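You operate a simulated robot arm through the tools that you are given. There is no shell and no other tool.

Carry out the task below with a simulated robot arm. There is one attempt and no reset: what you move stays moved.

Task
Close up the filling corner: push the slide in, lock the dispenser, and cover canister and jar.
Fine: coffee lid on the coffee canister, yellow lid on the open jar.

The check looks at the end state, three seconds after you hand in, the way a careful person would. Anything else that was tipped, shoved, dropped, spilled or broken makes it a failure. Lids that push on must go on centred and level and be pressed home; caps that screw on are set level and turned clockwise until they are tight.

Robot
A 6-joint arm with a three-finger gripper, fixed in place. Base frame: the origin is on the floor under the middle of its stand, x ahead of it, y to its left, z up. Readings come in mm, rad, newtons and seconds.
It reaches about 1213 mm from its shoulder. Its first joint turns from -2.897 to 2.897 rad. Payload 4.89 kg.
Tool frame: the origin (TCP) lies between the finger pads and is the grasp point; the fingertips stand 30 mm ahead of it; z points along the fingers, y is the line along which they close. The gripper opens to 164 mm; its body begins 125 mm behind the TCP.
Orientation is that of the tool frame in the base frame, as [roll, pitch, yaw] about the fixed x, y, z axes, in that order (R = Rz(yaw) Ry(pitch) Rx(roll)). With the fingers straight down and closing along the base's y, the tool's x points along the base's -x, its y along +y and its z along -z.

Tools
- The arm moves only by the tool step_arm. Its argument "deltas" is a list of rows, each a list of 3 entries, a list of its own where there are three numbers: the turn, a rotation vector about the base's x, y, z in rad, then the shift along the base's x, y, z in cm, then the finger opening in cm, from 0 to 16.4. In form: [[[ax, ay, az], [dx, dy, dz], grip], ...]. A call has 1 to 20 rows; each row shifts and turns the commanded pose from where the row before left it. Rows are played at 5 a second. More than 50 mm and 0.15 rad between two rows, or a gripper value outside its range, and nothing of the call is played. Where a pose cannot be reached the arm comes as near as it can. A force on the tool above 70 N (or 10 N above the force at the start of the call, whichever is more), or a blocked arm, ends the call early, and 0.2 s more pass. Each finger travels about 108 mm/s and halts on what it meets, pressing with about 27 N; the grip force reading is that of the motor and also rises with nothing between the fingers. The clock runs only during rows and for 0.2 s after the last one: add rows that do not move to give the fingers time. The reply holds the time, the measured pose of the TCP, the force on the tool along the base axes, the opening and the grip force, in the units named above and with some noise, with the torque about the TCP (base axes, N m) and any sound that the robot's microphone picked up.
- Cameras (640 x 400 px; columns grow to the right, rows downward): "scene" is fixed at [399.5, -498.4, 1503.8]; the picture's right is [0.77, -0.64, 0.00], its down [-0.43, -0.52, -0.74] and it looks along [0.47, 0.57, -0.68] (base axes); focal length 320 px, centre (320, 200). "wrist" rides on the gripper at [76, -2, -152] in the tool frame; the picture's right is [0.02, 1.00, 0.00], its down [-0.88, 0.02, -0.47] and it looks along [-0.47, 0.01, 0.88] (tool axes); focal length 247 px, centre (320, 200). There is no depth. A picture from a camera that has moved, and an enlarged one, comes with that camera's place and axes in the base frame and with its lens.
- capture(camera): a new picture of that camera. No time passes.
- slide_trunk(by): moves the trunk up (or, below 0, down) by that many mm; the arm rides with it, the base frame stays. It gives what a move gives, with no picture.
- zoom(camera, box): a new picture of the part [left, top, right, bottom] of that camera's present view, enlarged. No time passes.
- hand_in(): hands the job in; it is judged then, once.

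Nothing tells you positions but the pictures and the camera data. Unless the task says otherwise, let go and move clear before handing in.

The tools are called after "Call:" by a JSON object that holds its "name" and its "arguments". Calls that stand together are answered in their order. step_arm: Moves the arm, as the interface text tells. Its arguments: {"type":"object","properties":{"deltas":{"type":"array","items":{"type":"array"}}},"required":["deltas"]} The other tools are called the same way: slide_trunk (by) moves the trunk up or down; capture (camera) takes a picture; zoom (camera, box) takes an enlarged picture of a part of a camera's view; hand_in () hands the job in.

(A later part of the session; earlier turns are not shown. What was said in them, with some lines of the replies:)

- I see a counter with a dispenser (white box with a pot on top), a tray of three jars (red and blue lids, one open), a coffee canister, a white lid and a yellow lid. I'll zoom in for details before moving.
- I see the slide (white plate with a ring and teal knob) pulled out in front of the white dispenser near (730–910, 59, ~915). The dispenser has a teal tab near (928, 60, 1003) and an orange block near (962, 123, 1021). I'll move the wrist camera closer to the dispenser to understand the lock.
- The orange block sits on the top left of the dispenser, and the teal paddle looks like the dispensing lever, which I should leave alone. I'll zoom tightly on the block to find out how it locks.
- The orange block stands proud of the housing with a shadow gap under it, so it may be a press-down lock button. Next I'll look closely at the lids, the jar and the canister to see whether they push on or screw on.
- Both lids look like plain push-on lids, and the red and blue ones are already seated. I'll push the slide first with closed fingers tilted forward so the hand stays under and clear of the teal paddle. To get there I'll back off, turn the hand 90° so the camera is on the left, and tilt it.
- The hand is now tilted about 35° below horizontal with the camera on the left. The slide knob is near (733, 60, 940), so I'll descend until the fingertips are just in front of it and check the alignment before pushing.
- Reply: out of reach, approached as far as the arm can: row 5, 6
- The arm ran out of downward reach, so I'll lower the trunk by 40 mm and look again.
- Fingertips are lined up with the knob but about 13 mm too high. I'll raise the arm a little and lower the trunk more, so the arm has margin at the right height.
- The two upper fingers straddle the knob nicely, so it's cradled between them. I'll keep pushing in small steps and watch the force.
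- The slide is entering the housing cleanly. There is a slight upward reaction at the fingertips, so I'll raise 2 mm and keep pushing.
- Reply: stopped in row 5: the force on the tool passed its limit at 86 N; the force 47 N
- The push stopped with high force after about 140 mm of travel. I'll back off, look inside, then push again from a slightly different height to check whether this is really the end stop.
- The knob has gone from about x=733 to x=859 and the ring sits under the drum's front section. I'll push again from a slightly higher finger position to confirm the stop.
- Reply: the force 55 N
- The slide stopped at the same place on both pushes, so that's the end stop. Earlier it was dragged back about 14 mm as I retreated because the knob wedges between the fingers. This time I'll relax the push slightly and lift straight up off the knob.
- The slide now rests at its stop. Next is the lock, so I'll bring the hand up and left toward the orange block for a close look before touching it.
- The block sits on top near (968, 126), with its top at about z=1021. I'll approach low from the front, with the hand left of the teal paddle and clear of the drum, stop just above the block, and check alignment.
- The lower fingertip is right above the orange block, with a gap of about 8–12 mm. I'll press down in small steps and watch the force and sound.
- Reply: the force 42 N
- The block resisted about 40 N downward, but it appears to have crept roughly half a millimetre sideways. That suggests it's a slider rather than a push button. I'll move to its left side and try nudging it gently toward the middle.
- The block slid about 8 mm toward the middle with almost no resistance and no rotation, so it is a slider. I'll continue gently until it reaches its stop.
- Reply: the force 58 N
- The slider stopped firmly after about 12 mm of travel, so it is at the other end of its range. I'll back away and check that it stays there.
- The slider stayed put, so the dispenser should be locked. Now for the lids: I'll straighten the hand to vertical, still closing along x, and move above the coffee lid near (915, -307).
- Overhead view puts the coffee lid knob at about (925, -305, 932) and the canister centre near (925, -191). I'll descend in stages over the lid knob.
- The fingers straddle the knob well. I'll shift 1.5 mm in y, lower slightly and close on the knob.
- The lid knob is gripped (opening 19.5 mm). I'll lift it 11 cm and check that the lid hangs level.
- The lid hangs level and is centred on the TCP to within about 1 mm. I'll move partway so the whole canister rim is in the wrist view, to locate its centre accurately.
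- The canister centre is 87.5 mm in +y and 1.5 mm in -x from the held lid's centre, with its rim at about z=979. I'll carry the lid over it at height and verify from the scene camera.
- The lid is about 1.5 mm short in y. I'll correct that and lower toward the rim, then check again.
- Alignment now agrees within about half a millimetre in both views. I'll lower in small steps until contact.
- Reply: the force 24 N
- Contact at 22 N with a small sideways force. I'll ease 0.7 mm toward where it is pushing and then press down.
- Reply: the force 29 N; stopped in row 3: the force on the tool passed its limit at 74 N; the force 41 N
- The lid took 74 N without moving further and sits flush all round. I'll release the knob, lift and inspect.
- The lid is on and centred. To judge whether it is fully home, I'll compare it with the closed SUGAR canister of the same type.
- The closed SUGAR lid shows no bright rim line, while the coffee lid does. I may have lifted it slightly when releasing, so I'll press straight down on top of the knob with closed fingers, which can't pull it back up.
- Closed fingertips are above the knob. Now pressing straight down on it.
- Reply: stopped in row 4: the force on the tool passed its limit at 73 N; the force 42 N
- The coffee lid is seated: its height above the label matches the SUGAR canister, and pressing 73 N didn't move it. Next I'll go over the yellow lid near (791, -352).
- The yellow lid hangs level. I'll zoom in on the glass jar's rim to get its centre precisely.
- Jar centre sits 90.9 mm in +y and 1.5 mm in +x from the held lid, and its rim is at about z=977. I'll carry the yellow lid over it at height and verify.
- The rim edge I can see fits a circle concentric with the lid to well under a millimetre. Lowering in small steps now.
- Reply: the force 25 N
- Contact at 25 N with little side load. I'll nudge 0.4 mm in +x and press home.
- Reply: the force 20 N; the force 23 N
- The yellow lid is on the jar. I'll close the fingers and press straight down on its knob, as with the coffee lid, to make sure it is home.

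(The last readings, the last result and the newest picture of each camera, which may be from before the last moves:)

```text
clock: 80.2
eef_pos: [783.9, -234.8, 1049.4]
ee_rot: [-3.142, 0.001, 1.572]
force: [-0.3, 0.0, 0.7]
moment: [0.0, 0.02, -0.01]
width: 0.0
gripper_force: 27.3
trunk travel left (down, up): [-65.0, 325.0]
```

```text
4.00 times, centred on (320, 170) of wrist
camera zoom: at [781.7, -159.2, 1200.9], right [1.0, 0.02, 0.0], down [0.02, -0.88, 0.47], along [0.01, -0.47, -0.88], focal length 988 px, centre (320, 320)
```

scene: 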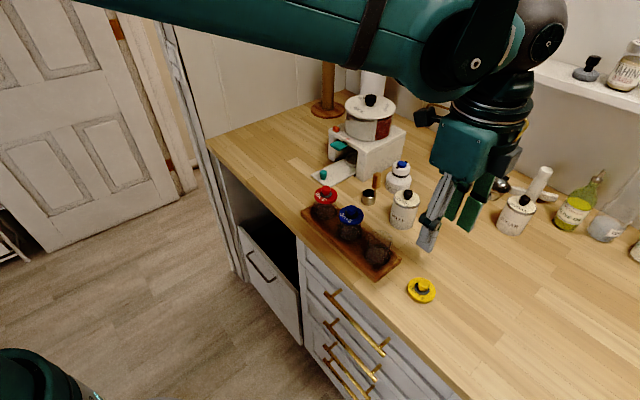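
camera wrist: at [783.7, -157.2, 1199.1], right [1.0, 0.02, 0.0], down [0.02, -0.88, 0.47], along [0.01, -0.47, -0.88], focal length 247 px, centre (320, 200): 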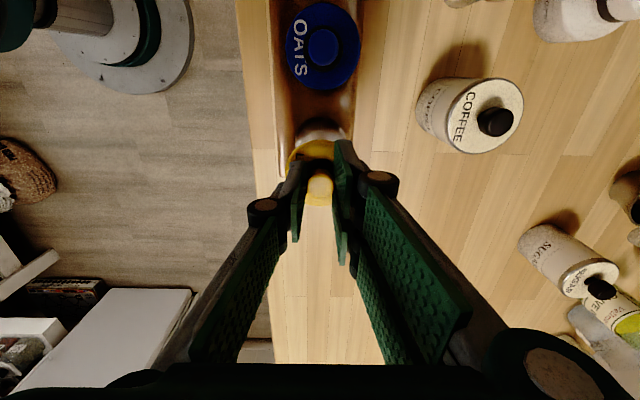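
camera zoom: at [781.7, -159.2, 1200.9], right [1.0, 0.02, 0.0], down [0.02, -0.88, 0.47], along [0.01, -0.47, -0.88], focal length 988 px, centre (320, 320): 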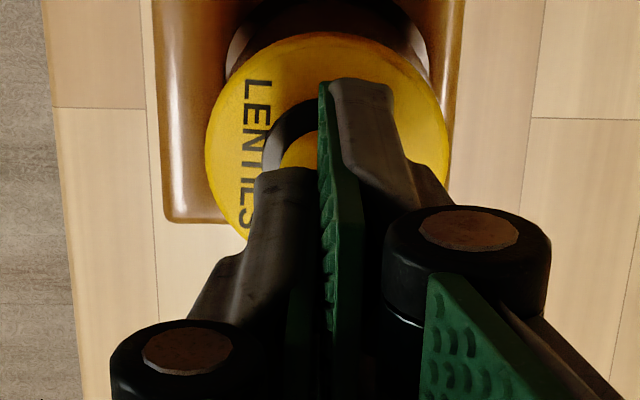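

Call:
{"name": "step_arm", "arguments": {"deltas": [[[0, 0, 0], [0.1, 0.05, -1.0], 0], [[0, 0, 0], [0, 0, -0.4], 0], [[0, 0, 0], [0, 0, -0.3], 0], [[0, 0, 0], [0, 0, -0.2], 0], [[0, 0, 0], [0, 0, -0.2], 0], [[0, 0, 0], [0, 0, 0], 0]]}}

Call:
{"name": "zoom", "arguments": {"camera": "scene", "box": [346, 212, 406, 262]}}

```text
clock: 81.6
eef_pos: [782.8, -235.4, 1028.9]
ee_rot: [3.139, 0.0, 1.574]
force: [-0.1, -0.2, 0.5]
moment: [0.02, -0.01, 0.0]
width: 0.1
gripper_force: 26.8
trunk travel left (down, up): [-65.0, 325.0]
```

```text
8.00 times, centred on (376, 237) of scene
camera zoom: at [399.5, -498.4, 1503.8], right [0.77, -0.64, 0.0], down [-0.43, -0.52, -0.74], along [0.47, 0.57, -0.68], focal length 2560 px, centre (-128, -96)
```

zoom: 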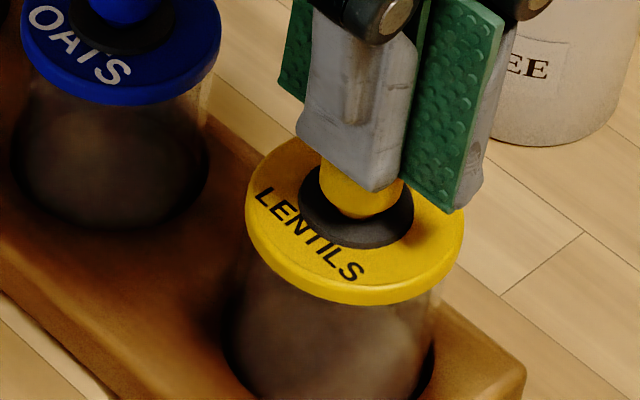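

Call:
{"name": "step_arm", "arguments": {"deltas": [[[0, 0, 0], [0.15, 0.1, 0], 0], [[0, 0, 0], [0, 0, -0.2], 0], [[0, 0, 0], [0, 0, -0.2], 0], [[0, 0, 0], [0, 0, -0.2], 0], [[0, 0, 0], [0, 0, 0], 0]]}}

Call:
{"name": "zoom", "arguments": {"camera": "scene", "box": [346, 212, 406, 262]}}

```text
clock: 82.9
eef_pos: [786.1, -234.3, 1025.4]
ee_rot: [3.139, 0.001, 1.573]
force: [-0.5, -0.5, 46.5]
moment: [-0.01, -0.04, 0.03]
width: 6.0
gripper_force: 27.1
trunk travel left (down, up): [-65.0, 325.0]
stopped in row 5: the force on the tool passed its limit at 72 N (the readings are from after the stop); the commanded pose is now the measured one
```

```text
8.00 times, centred on (376, 237) of scene
camera zoom: at [399.5, -498.4, 1503.8], right [0.77, -0.64, 0.0], down [-0.43, -0.52, -0.74], along [0.47, 0.57, -0.68], focal length 2560 px, centre (-128, -96)
```

zoom: 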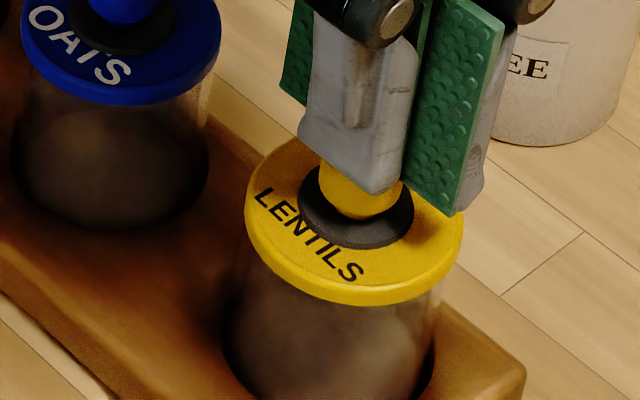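

Call:
{"name": "step_arm", "arguments": {"deltas": [[[0, 0, 0], [0, 0, 1], 0], [[0, 0, 0], [0, 0, 3], 0], [[0, 0, 0], [0, 0, 4], 0], [[0, 0, 0], [-2, -4, 2], 0], [[0, 0, 0], [-2, -4, 2], 0], [[0, 0, 0], [-2, -4, 0], 0], [[0, 0, 0], [0, 0, 0], 0]]}}

Call:
{"name": "zoom", "arguments": {"camera": "scene", "box": [356, 216, 396, 256]}}

Call:
{"name": "zoom", "arguments": {"camera": "scene", "box": [330, 200, 370, 240]}}

Call:
{"name": "capture", "arguments": {"camera": "scene"}}

Call:
{"name": "capture", "arguments": {"camera": "wrist"}}

```text
clock: 84.5
eef_pos: [727.0, -354.5, 1142.2]
ee_rot: [3.139, 0.003, 1.572]
force: [0.0, -0.2, 0.5]
moment: [-0.14, 0.02, -0.02]
width: 0.2
gripper_force: 27.1
trunk travel left (down, up): [-65.0, 325.0]
```

```text
10.00 times, centred on (376, 236) of scene
camera zoom: at [399.5, -498.4, 1503.8], right [0.77, -0.64, 0.0], down [-0.43, -0.52, -0.74], along [0.47, 0.57, -0.68], focal length 3200 px, centre (-240, -160)
```

zoom: 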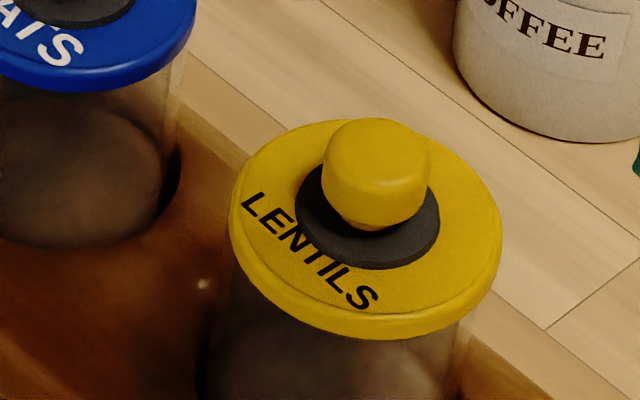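

```text
10.00 times, centred on (350, 220) of scene
camera zoom: at [399.5, -498.4, 1503.8], right [0.77, -0.64, 0.0], down [-0.43, -0.52, -0.74], along [0.47, 0.57, -0.68], focal length 3200 px, centre (20, 0)
```

zoom: 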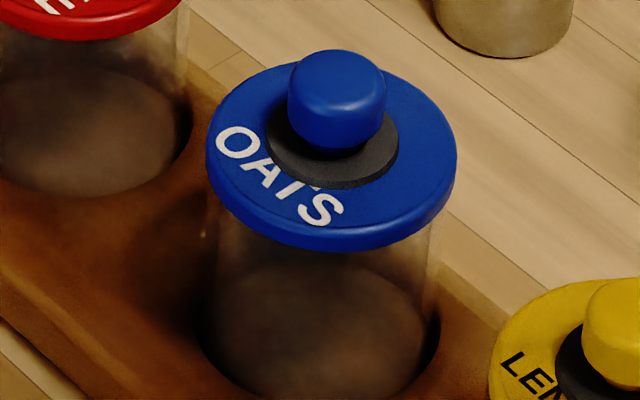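

```text
taken
```

scene: 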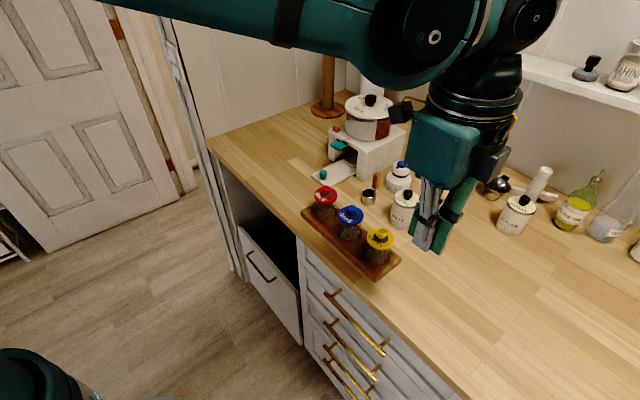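

```text
taken
camera wrist: at [723.6, -279.2, 1292.5], right [1.0, 0.02, 0.0], down [0.02, -0.88, 0.47], along [0.01, -0.47, -0.88], focal length 247 px, centre (320, 200)
```

wrist: 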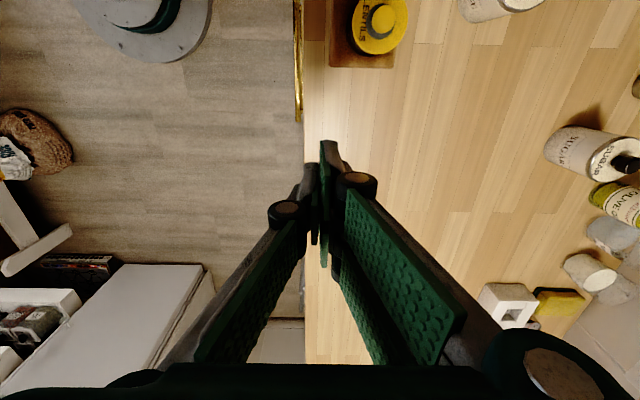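

Yellow and blue lids sit at the same height, so the jar looks good. I want a closer look at the coffee lid's seating and levelness.

Call:
{"name": "zoom", "arguments": {"camera": "scene", "box": [404, 196, 424, 211]}}

Call:
{"name": "zoom", "arguments": {"camera": "scene", "box": [388, 196, 408, 211]}}

Call:
{"name": "zoom", "arguments": {"camera": "scene", "box": [500, 200, 520, 215]}}

Call:
{"name": "zoom", "arguments": {"camera": "scene", "box": [516, 204, 536, 219]}}

```text
16.00 times, centred on (414, 204) of scene
camera zoom: at [399.5, -498.4, 1503.8], right [0.77, -0.64, 0.0], down [-0.43, -0.52, -0.74], along [0.47, 0.57, -0.68], focal length 5120 px, centre (-1184, 144)
```

zoom: 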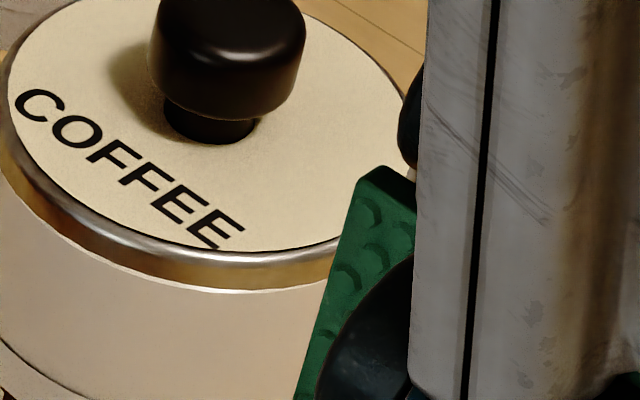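

```text
16.00 times, centred on (398, 204) of scene
camera zoom: at [399.5, -498.4, 1503.8], right [0.77, -0.64, 0.0], down [-0.43, -0.52, -0.74], along [0.47, 0.57, -0.68], focal length 5120 px, centre (-928, 144)
```

zoom: 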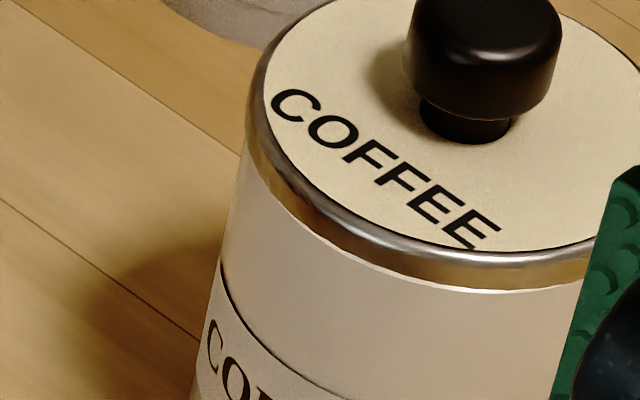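

```text
16.00 times, centred on (510, 208) of scene
camera zoom: at [399.5, -498.4, 1503.8], right [0.77, -0.64, 0.0], down [-0.43, -0.52, -0.74], along [0.47, 0.57, -0.68], focal length 5120 px, centre (-2720, 80)
```

zoom: 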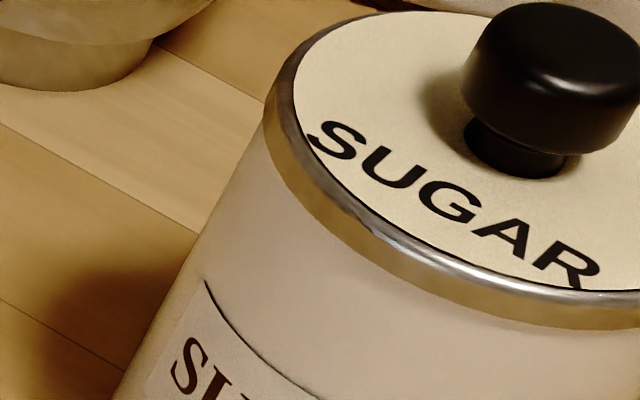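

```text
16.00 times, centred on (526, 212) of scene
camera zoom: at [399.5, -498.4, 1503.8], right [0.77, -0.64, 0.0], down [-0.43, -0.52, -0.74], along [0.47, 0.57, -0.68], focal length 5120 px, centre (-2976, 16)
```

zoom: 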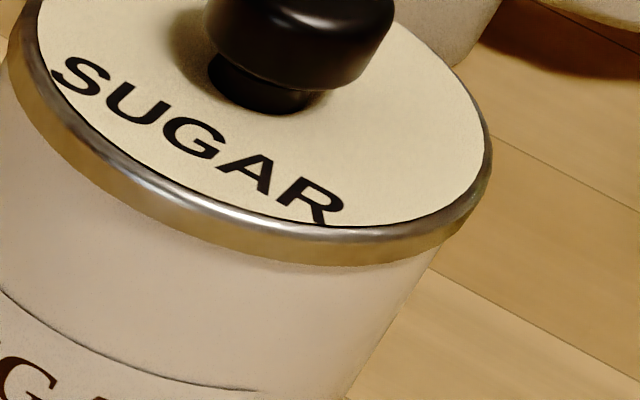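

Call:
{"name": "zoom", "arguments": {"camera": "scene", "box": [396, 204, 416, 219]}}

Call:
{"name": "zoom", "arguments": {"camera": "scene", "box": [512, 209, 532, 224]}}

```text
16.00 times, centred on (406, 212) of scene
camera zoom: at [399.5, -498.4, 1503.8], right [0.77, -0.64, 0.0], down [-0.43, -0.52, -0.74], along [0.47, 0.57, -0.68], focal length 5120 px, centre (-1056, 16)
```

zoom: 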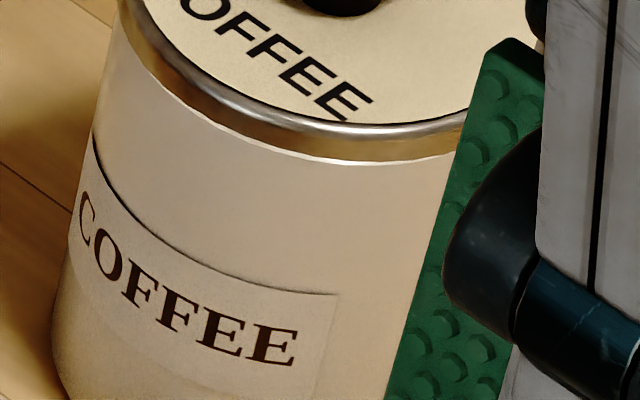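

```text
16.00 times, centred on (522, 216) of scene
camera zoom: at [399.5, -498.4, 1503.8], right [0.77, -0.64, 0.0], down [-0.43, -0.52, -0.74], along [0.47, 0.57, -0.68], focal length 5120 px, centre (-2912, -64)
```

zoom: 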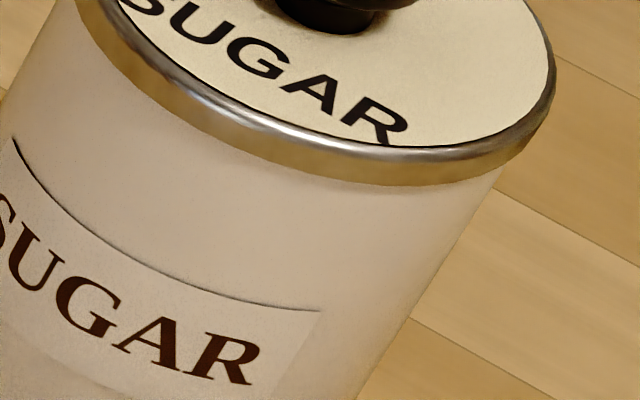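

The SUGAR lid shows no bright rim line while the coffee lid shows a faint one, so there may be a gap of up to 1–1.5 mm. I'll turn the hand around so the wrist camera can view the canister from the front right at a low angle.

Call:
{"name": "step_arm", "arguments": {"deltas": [[[0, 0, 0.1496], [1.0, 0, 0], 0], [[0, 0, 0.1496], [1.0, 0, 0], 0], [[0, 0, 0.1496], [1.0, 0, 0], 0], [[0, 0, 0.1496], [1.0, 0, 0], 0], [[0, 0, 0.1496], [1.0, 0, 0], 0], [[0, 0, 0.1496], [1.0, 0, 0], 0], [[0, 0, 0.1496], [1.0, 0, 0], 0], [[0, 0, 0.1496], [1.0, 0, 0], 0], [[0, 0, 0.1496], [1.0, 0, 0], 0], [[0, 0, 0.1496], [1.0, 0, 0], 0], [[0, 0, 0.1496], [1.0, 0, 0], 0], [[0, 0, 0.1496], [1.0, 0, 0], 0], [[0, 0, 0.1496], [1.0, 0, 0], 0], [[0, 0, 0.1496], [1.0, 0, 0], 0], [[0, 0, 0.1496], [1.0, 0, 0], 4], [[0, 0, 0.1496], [1.0, 0, 0], 8], [[0, 0, 0.1496], [1.0, 0, 0], 12], [[0, 0, 0.1496], [1.0, 0, 0], 16.4], [[0, 0, 0.1496], [1.0, 0, 0], 16.4], [[0, 0, 0.1496], [1.0, 0, 0], 16.4]]}}

Call:
{"name": "capture", "arguments": {"camera": "wrist"}}

Call:
{"name": "capture", "arguments": {"camera": "scene"}}

```text
clock: 88.7
eef_pos: [926.2, -354.2, 1142.7]
ee_rot: [3.139, 0.001, -1.718]
force: [-0.7, 0.4, 0.5]
moment: [-0.01, -0.04, 0.01]
width: 164.0
gripper_force: 0.0
trunk travel left (down, up): [-65.0, 325.0]
```

```text
taken
camera wrist: at [917.0, -431.6, 1294.3], right [-0.99, 0.12, 0.0], down [0.11, 0.87, 0.47], along [0.06, 0.47, -0.88], focal length 247 px, centre (320, 200)
```

wrist: 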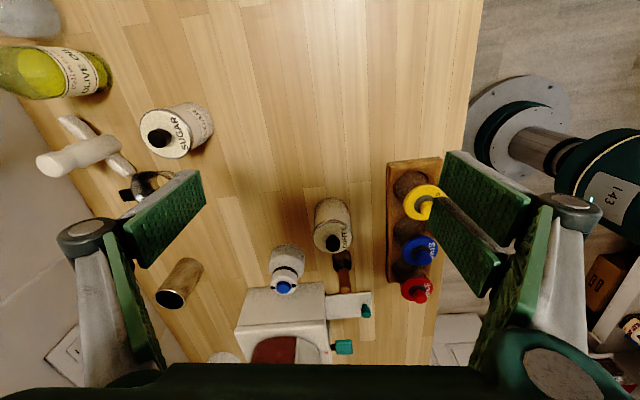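

```text
taken
```

scene: 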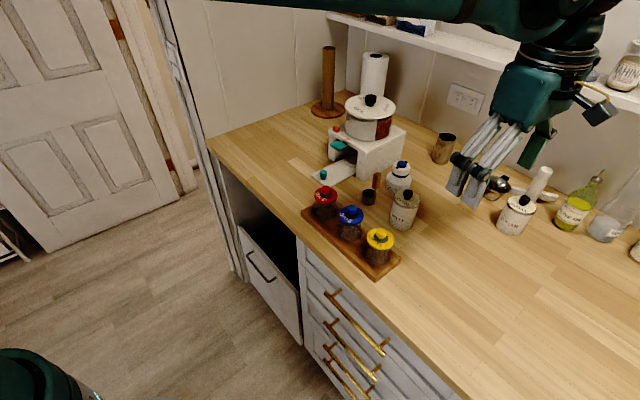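

Call:
{"name": "step_arm", "arguments": {"deltas": [[[0.15, 0, 0], [0, 0, -2.5], 16.4], [[0.15, 0, 0], [0, 0, -2.5], 16.4], [[0.15, 0, 0], [0, 0, -2.5], 16.4], [[0.15, 0, 0], [0, 0, -2.5], 16.4], [[0.15, 0, 0], [0, 0, -2.5], 16.4], [[0, 0, 0.147], [0, 0, 0], 16.4], [[0, 0, 0], [0, 0, 0], 16.4]]}}

Call:
{"name": "capture", "arguments": {"camera": "wrist"}}

Call:
{"name": "capture", "arguments": {"camera": "scene"}}

```text
clock: 90.3
eef_pos: [927.8, -354.6, 1017.4]
ee_rot: [3.012, 0.738, -1.624]
force: [-1.9, -0.8, -0.5]
moment: [0.07, 0.01, -0.01]
width: 163.9
gripper_force: 0.1
trunk travel left (down, up): [-65.0, 325.0]
```

```text
taken
camera wrist: at [940.1, -515.0, 1077.4], right [-1.0, -0.05, 0.08], down [0.06, 0.33, 0.94], along [-0.07, 0.94, -0.33], focal length 247 px, centre (320, 200)
```

wrist: 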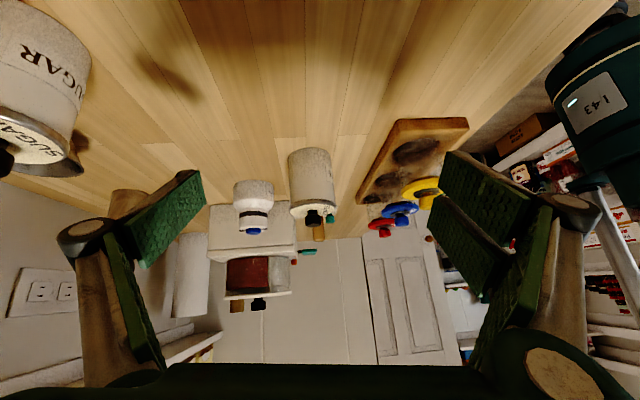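

```text
taken
```

scene: 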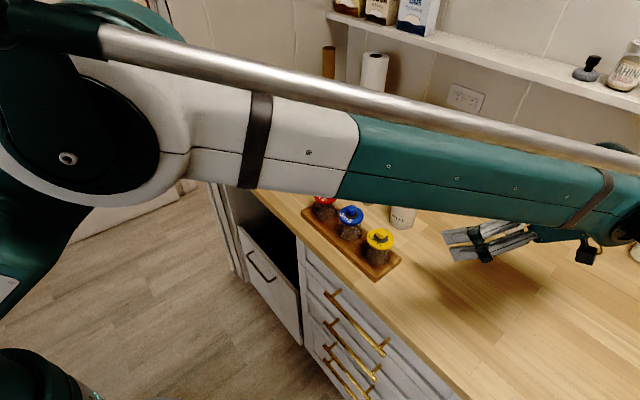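

Now the wrist camera sees the canisters from a low angle. The image is upside down, so I'll zoom in on both lids.

Call:
{"name": "zoom", "arguments": {"camera": "wrist", "box": [285, 180, 340, 230]}}

Call:
{"name": "zoom", "arguments": {"camera": "wrist", "box": [290, 190, 330, 215]}}

Call:
{"name": "zoom", "arguments": {"camera": "wrist", "box": [0, 90, 90, 170]}}

Call:
{"name": "zoom", "arguments": {"camera": "wrist", "box": [360, 160, 450, 240]}}

Call:
{"name": "zoom", "arguments": {"camera": "wrist", "box": [395, 170, 445, 210]}}

```text
8.00 times, centred on (312, 205) of wrist
camera zoom: at [940.1, -515.0, 1077.4], right [-1.0, -0.05, 0.08], down [0.06, 0.33, 0.94], along [-0.07, 0.94, -0.33], focal length 1976 px, centre (380, 160)
```

zoom: 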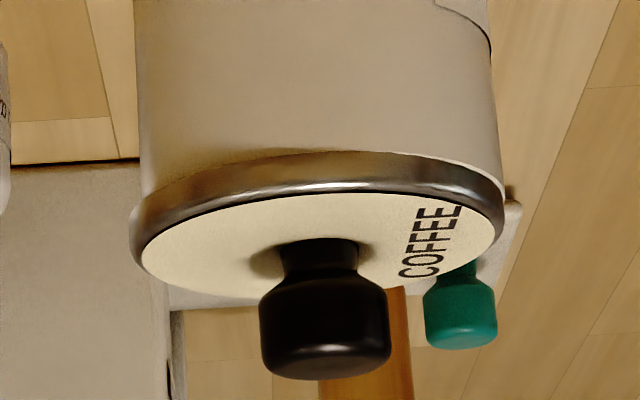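

```text
16.00 times, centred on (310, 202) of wrist
camera zoom: at [940.1, -515.0, 1077.4], right [-1.0, -0.05, 0.08], down [0.06, 0.33, 0.94], along [-0.07, 0.94, -0.33], focal length 3952 px, centre (480, 160)
```

zoom: 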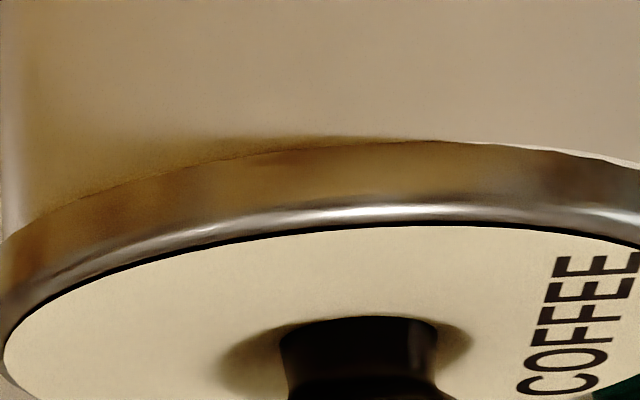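

```text
5.00 times, centred on (45, 130) of wrist
camera zoom: at [940.1, -515.0, 1077.4], right [-1.0, -0.05, 0.08], down [0.06, 0.33, 0.94], along [-0.07, 0.94, -0.33], focal length 1235 px, centre (1695, 550)
```

zoom: 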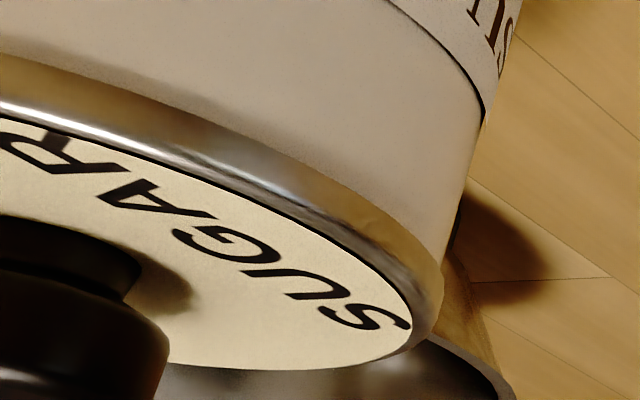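

```text
5.00 times, centred on (405, 200) of wrist
camera zoom: at [940.1, -515.0, 1077.4], right [-1.0, -0.05, 0.08], down [0.06, 0.33, 0.94], along [-0.07, 0.94, -0.33], focal length 1235 px, centre (-105, 200)
```

zoom: 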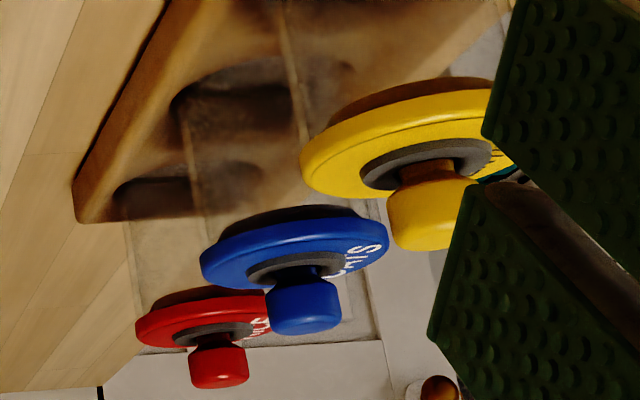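

```text
10.00 times, centred on (420, 190) of wrist
camera zoom: at [940.1, -515.0, 1077.4], right [-1.0, -0.05, 0.08], down [0.06, 0.33, 0.94], along [-0.07, 0.94, -0.33], focal length 2470 px, centre (-680, 300)
```

zoom: 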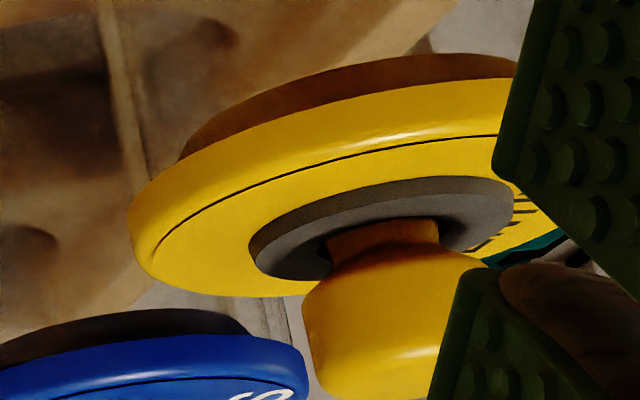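

Call:
{"name": "zoom", "arguments": {"camera": "wrist", "box": [400, 170, 440, 195]}}

Call:
{"name": "zoom", "arguments": {"camera": "wrist", "box": [378, 194, 418, 219]}}

Call:
{"name": "zoom", "arguments": {"camera": "wrist", "box": [205, 205, 325, 285]}}

```text
16.00 times, centred on (420, 182) of wrist
camera zoom: at [940.1, -515.0, 1077.4], right [-1.0, -0.05, 0.08], down [0.06, 0.33, 0.94], along [-0.07, 0.94, -0.33], focal length 3952 px, centre (-1280, 480)
```

zoom: 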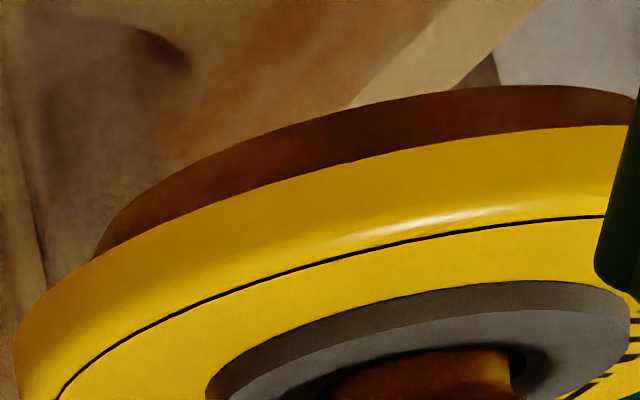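

```text
16.00 times, centred on (398, 206) of wrist
camera zoom: at [940.1, -515.0, 1077.4], right [-1.0, -0.05, 0.08], down [0.06, 0.33, 0.94], along [-0.07, 0.94, -0.33], focal length 3952 px, centre (-928, 96)
```

zoom: 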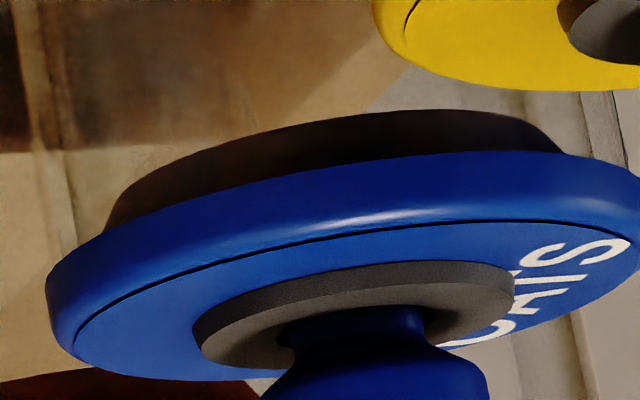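

```text
5.00 times, centred on (265, 245) of wrist
camera zoom: at [940.1, -515.0, 1077.4], right [-1.0, -0.05, 0.08], down [0.06, 0.33, 0.94], along [-0.07, 0.94, -0.33], focal length 1235 px, centre (595, -25)
```

zoom: 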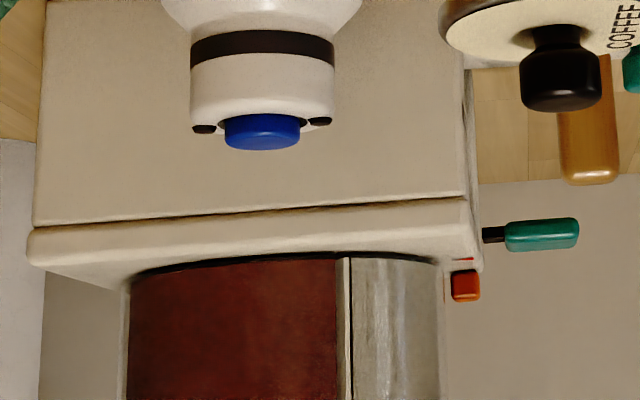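

From this low angle the coffee lid is flush and level on its canister with no gap. The yellow lid sits at the same height as the blue one. I'll raise the arm clear and do a final check of everything.

Call:
{"name": "step_arm", "arguments": {"deltas": [[[0, 0, 0], [0, -2, 3], 16.4], [[0, 0, 0], [0, -1, 4], 16.4], [[-0.15, 0, 0], [0, 0, 4], 16.4], [[-0.15, 0, 0], [0, 0, 4], 16.4], [[-0.15, 0, 0], [0, 0, 4], 12], [[-0.15, 0, 0], [-3, 0, 2], 10], [[-0.15, 0, 0], [-4, 0, 0], 8], [[0, 0, 0], [-4, 0, 0], 8], [[0, 0, 0], [-4, 0, 0], 8], [[0, 0, 0], [-4, 0, 0], 8], [[0, 0, 0], [-4, 0, 0], 8], [[0, 0, 0], [-4, 0, 0], 8], [[0, 0, 0], [0, 0, 0], 8]]}}

Call:
{"name": "capture", "arguments": {"camera": "scene"}}

Call:
{"name": "capture", "arguments": {"camera": "wrist"}}

```text
clock: 93.1
eef_pos: [660.9, -378.8, 1229.1]
ee_rot: [3.042, -0.008, -1.61]
force: [-0.3, 0.3, 0.4]
moment: [-0.04, -0.02, 0.01]
width: 80.0
gripper_force: 0.1
out of reach, approached as far as the arm can: row 1, 2
trunk travel left (down, up): [-65.0, 325.0]
```

```text
taken
```

scene: 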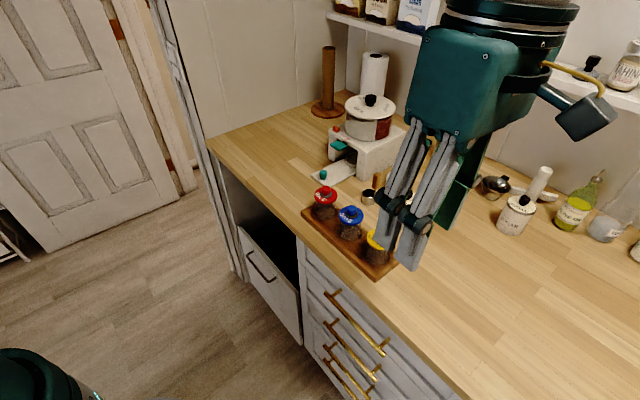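

```text
taken
camera wrist: at [675.1, -454.8, 1379.9], right [-0.99, 0.02, 0.1], down [0.06, 0.88, 0.46], along [-0.08, 0.47, -0.88], focal length 247 px, centre (320, 200)
```

wrist: 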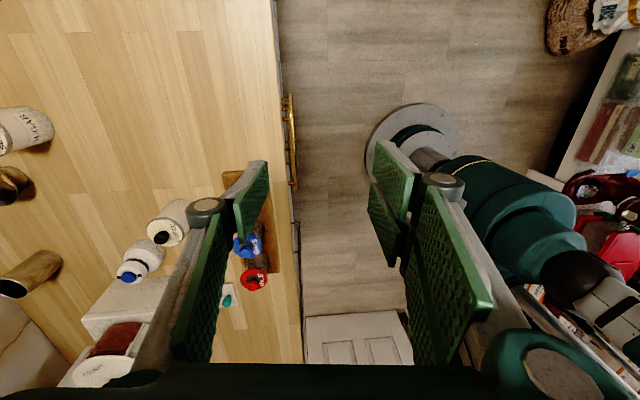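

Call:
{"name": "step_arm", "arguments": {"deltas": [[[0, 0, 0], [-4, 2, 1], 8], [[0, 0, 0], [-4, 3, 1], 8], [[0, 0, 0], [-4, 3, 0], 8], [[0, 0, 0], [-4, 3, 0], 8], [[0, 0, 0], [0, 4, 0], 8], [[0, 0, 0], [0, 4, 0], 8], [[0, 0, 0], [0, 0, 0], 8]]}}

Call:
{"name": "capture", "arguments": {"camera": "scene"}}

Call:
{"name": "zoom", "arguments": {"camera": "scene", "box": [290, 120, 390, 190]}}

Call:
{"name": "zoom", "arguments": {"camera": "scene", "box": [340, 180, 430, 260]}}

```text
refused: row 2 steps farther than a row can; nothing moved
```

```text
taken
```

scene: 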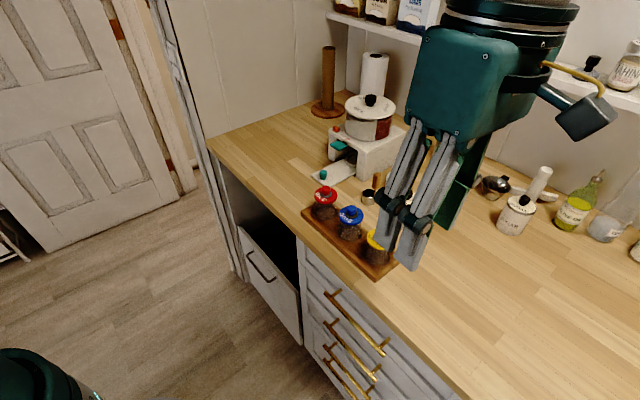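

```text
5.71 times, centred on (340, 155) of scene
camera zoom: at [399.5, -498.4, 1503.8], right [0.77, -0.64, 0.0], down [-0.43, -0.52, -0.74], along [0.47, 0.57, -0.68], focal length 1828 px, centre (206, 457)
```

zoom: 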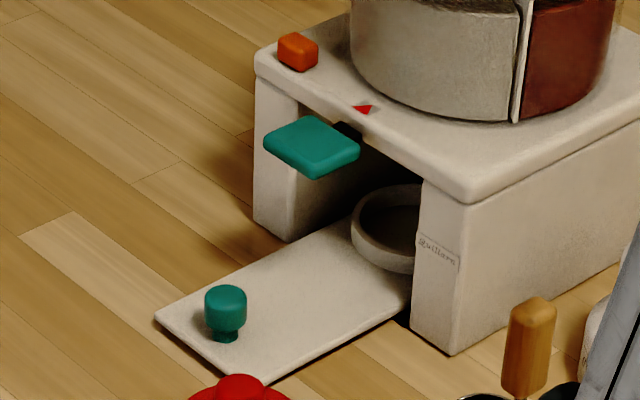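

```text
5.00 times, centred on (385, 220) of scene
camera zoom: at [399.5, -498.4, 1503.8], right [0.77, -0.64, 0.0], down [-0.43, -0.52, -0.74], along [0.47, 0.57, -0.68], focal length 1600 px, centre (-5, 100)
```

zoom: 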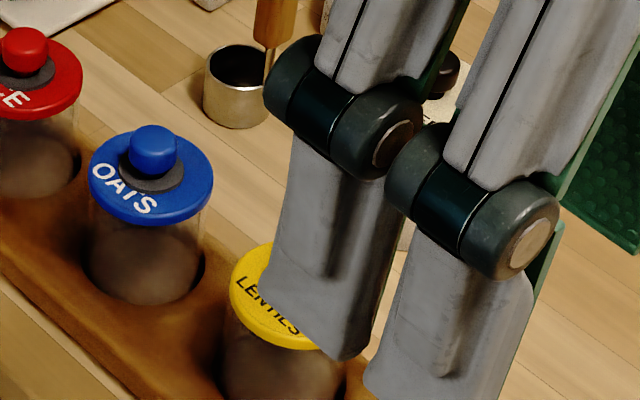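

Call:
{"name": "step_arm", "arguments": {"deltas": [[[0, 0, 0], [-4, 2, 1], 8], [[0, 0, 0], [-4, 2, 1], 8], [[0, 0, 0], [-4, 2, 1], 8], [[0, 0, 0], [-4, 2, 1], 8], [[0, 0, 0], [0, 4, 0], 8], [[0, 0, 0], [0, 4, 0], 8], [[0, 0, 0], [0, 4, 0], 8], [[0, 0, 0], [0, 0, 0], 8]]}}

Call:
{"name": "capture", "arguments": {"camera": "scene"}}

Call:
{"name": "zoom", "arguments": {"camera": "scene", "box": [340, 180, 430, 260]}}

Call:
{"name": "capture", "arguments": {"camera": "wrist"}}

```text
clock: 94.9
eef_pos: [499.7, -178.5, 1267.0]
ee_rot: [3.04, -0.009, -1.611]
force: [1.3, -1.3, -0.2]
moment: [0.07, -0.06, -0.01]
width: 80.1
gripper_force: 0.1
trunk travel left (down, up): [-65.0, 325.0]
```

```text
taken
```

scene: 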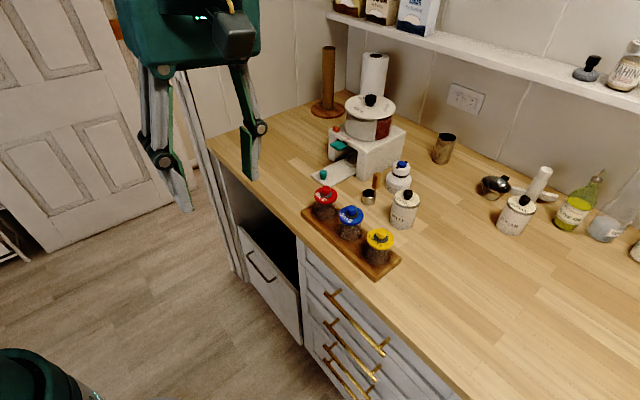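

```text
5.00 times, centred on (385, 220) of scene
camera zoom: at [399.5, -498.4, 1503.8], right [0.77, -0.64, 0.0], down [-0.43, -0.52, -0.74], along [0.47, 0.57, -0.68], focal length 1600 px, centre (-5, 100)
```

zoom: 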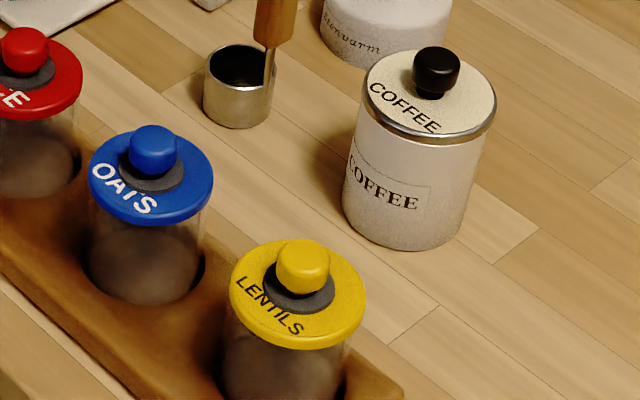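

```text
taken
camera wrist: at [513.4, -254.7, 1419.0], right [-0.99, 0.02, 0.1], down [0.06, 0.88, 0.46], along [-0.08, 0.47, -0.88], focal length 247 px, centre (320, 200)
```

wrist: 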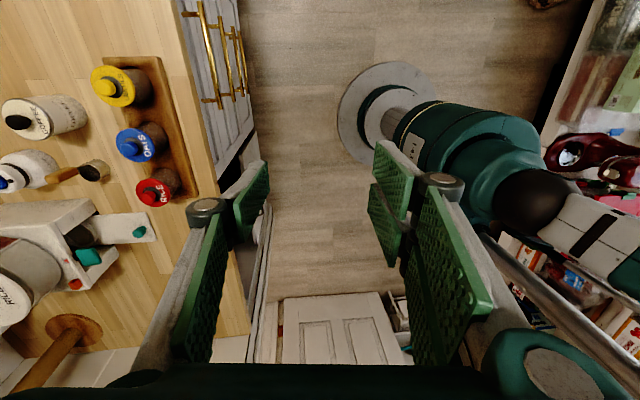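

Everything checks out in the final views:
- **Slide:** at its stop.
- **Lock:** the orange slider is fully across.
- **Coffee lid:** seated flush on its canister.
- **Yellow lid:** seated on the jar at the same height as the blue lid.

Nothing else has moved and the arm is clear with the gripper empty, so I'm handing in.

Call:
{"name": "hand_in", "arguments": {}}

```text
The job is handed in.
```

I've handed in the filling corner with all four parts done as far as the cameras and force readings show. I haven't seen the check's result.

- **Slide:** pushed in until it stopped. It stopped at the same place on two separate pushes and stayed there when I let go. About 85 mm of the plate and its teal knob still stick out in front.
- **Lock:** I took the orange block on top of the dispenser to be the lock. It didn't press down, but it slid about 12 mm sideways to a firm stop and stayed there. I chose that direction because it was the one it moved in; nothing on the dispenser marks it as locked.
- **Coffee lid:** on the canister and pressed to about 73 N. A low side view showed it level with no gap, and about half a millimetre off centre.
- **Yellow lid:** on the open jar and pressed to about 72 N. It sits at the same height as the blue lid and about 1 mm off centre.

The last pictures show nothing tipped or spilled. The coffee canister may have shifted by under half a millimetre while I pressed its lid on. The arm is clear and the gripper is empty.
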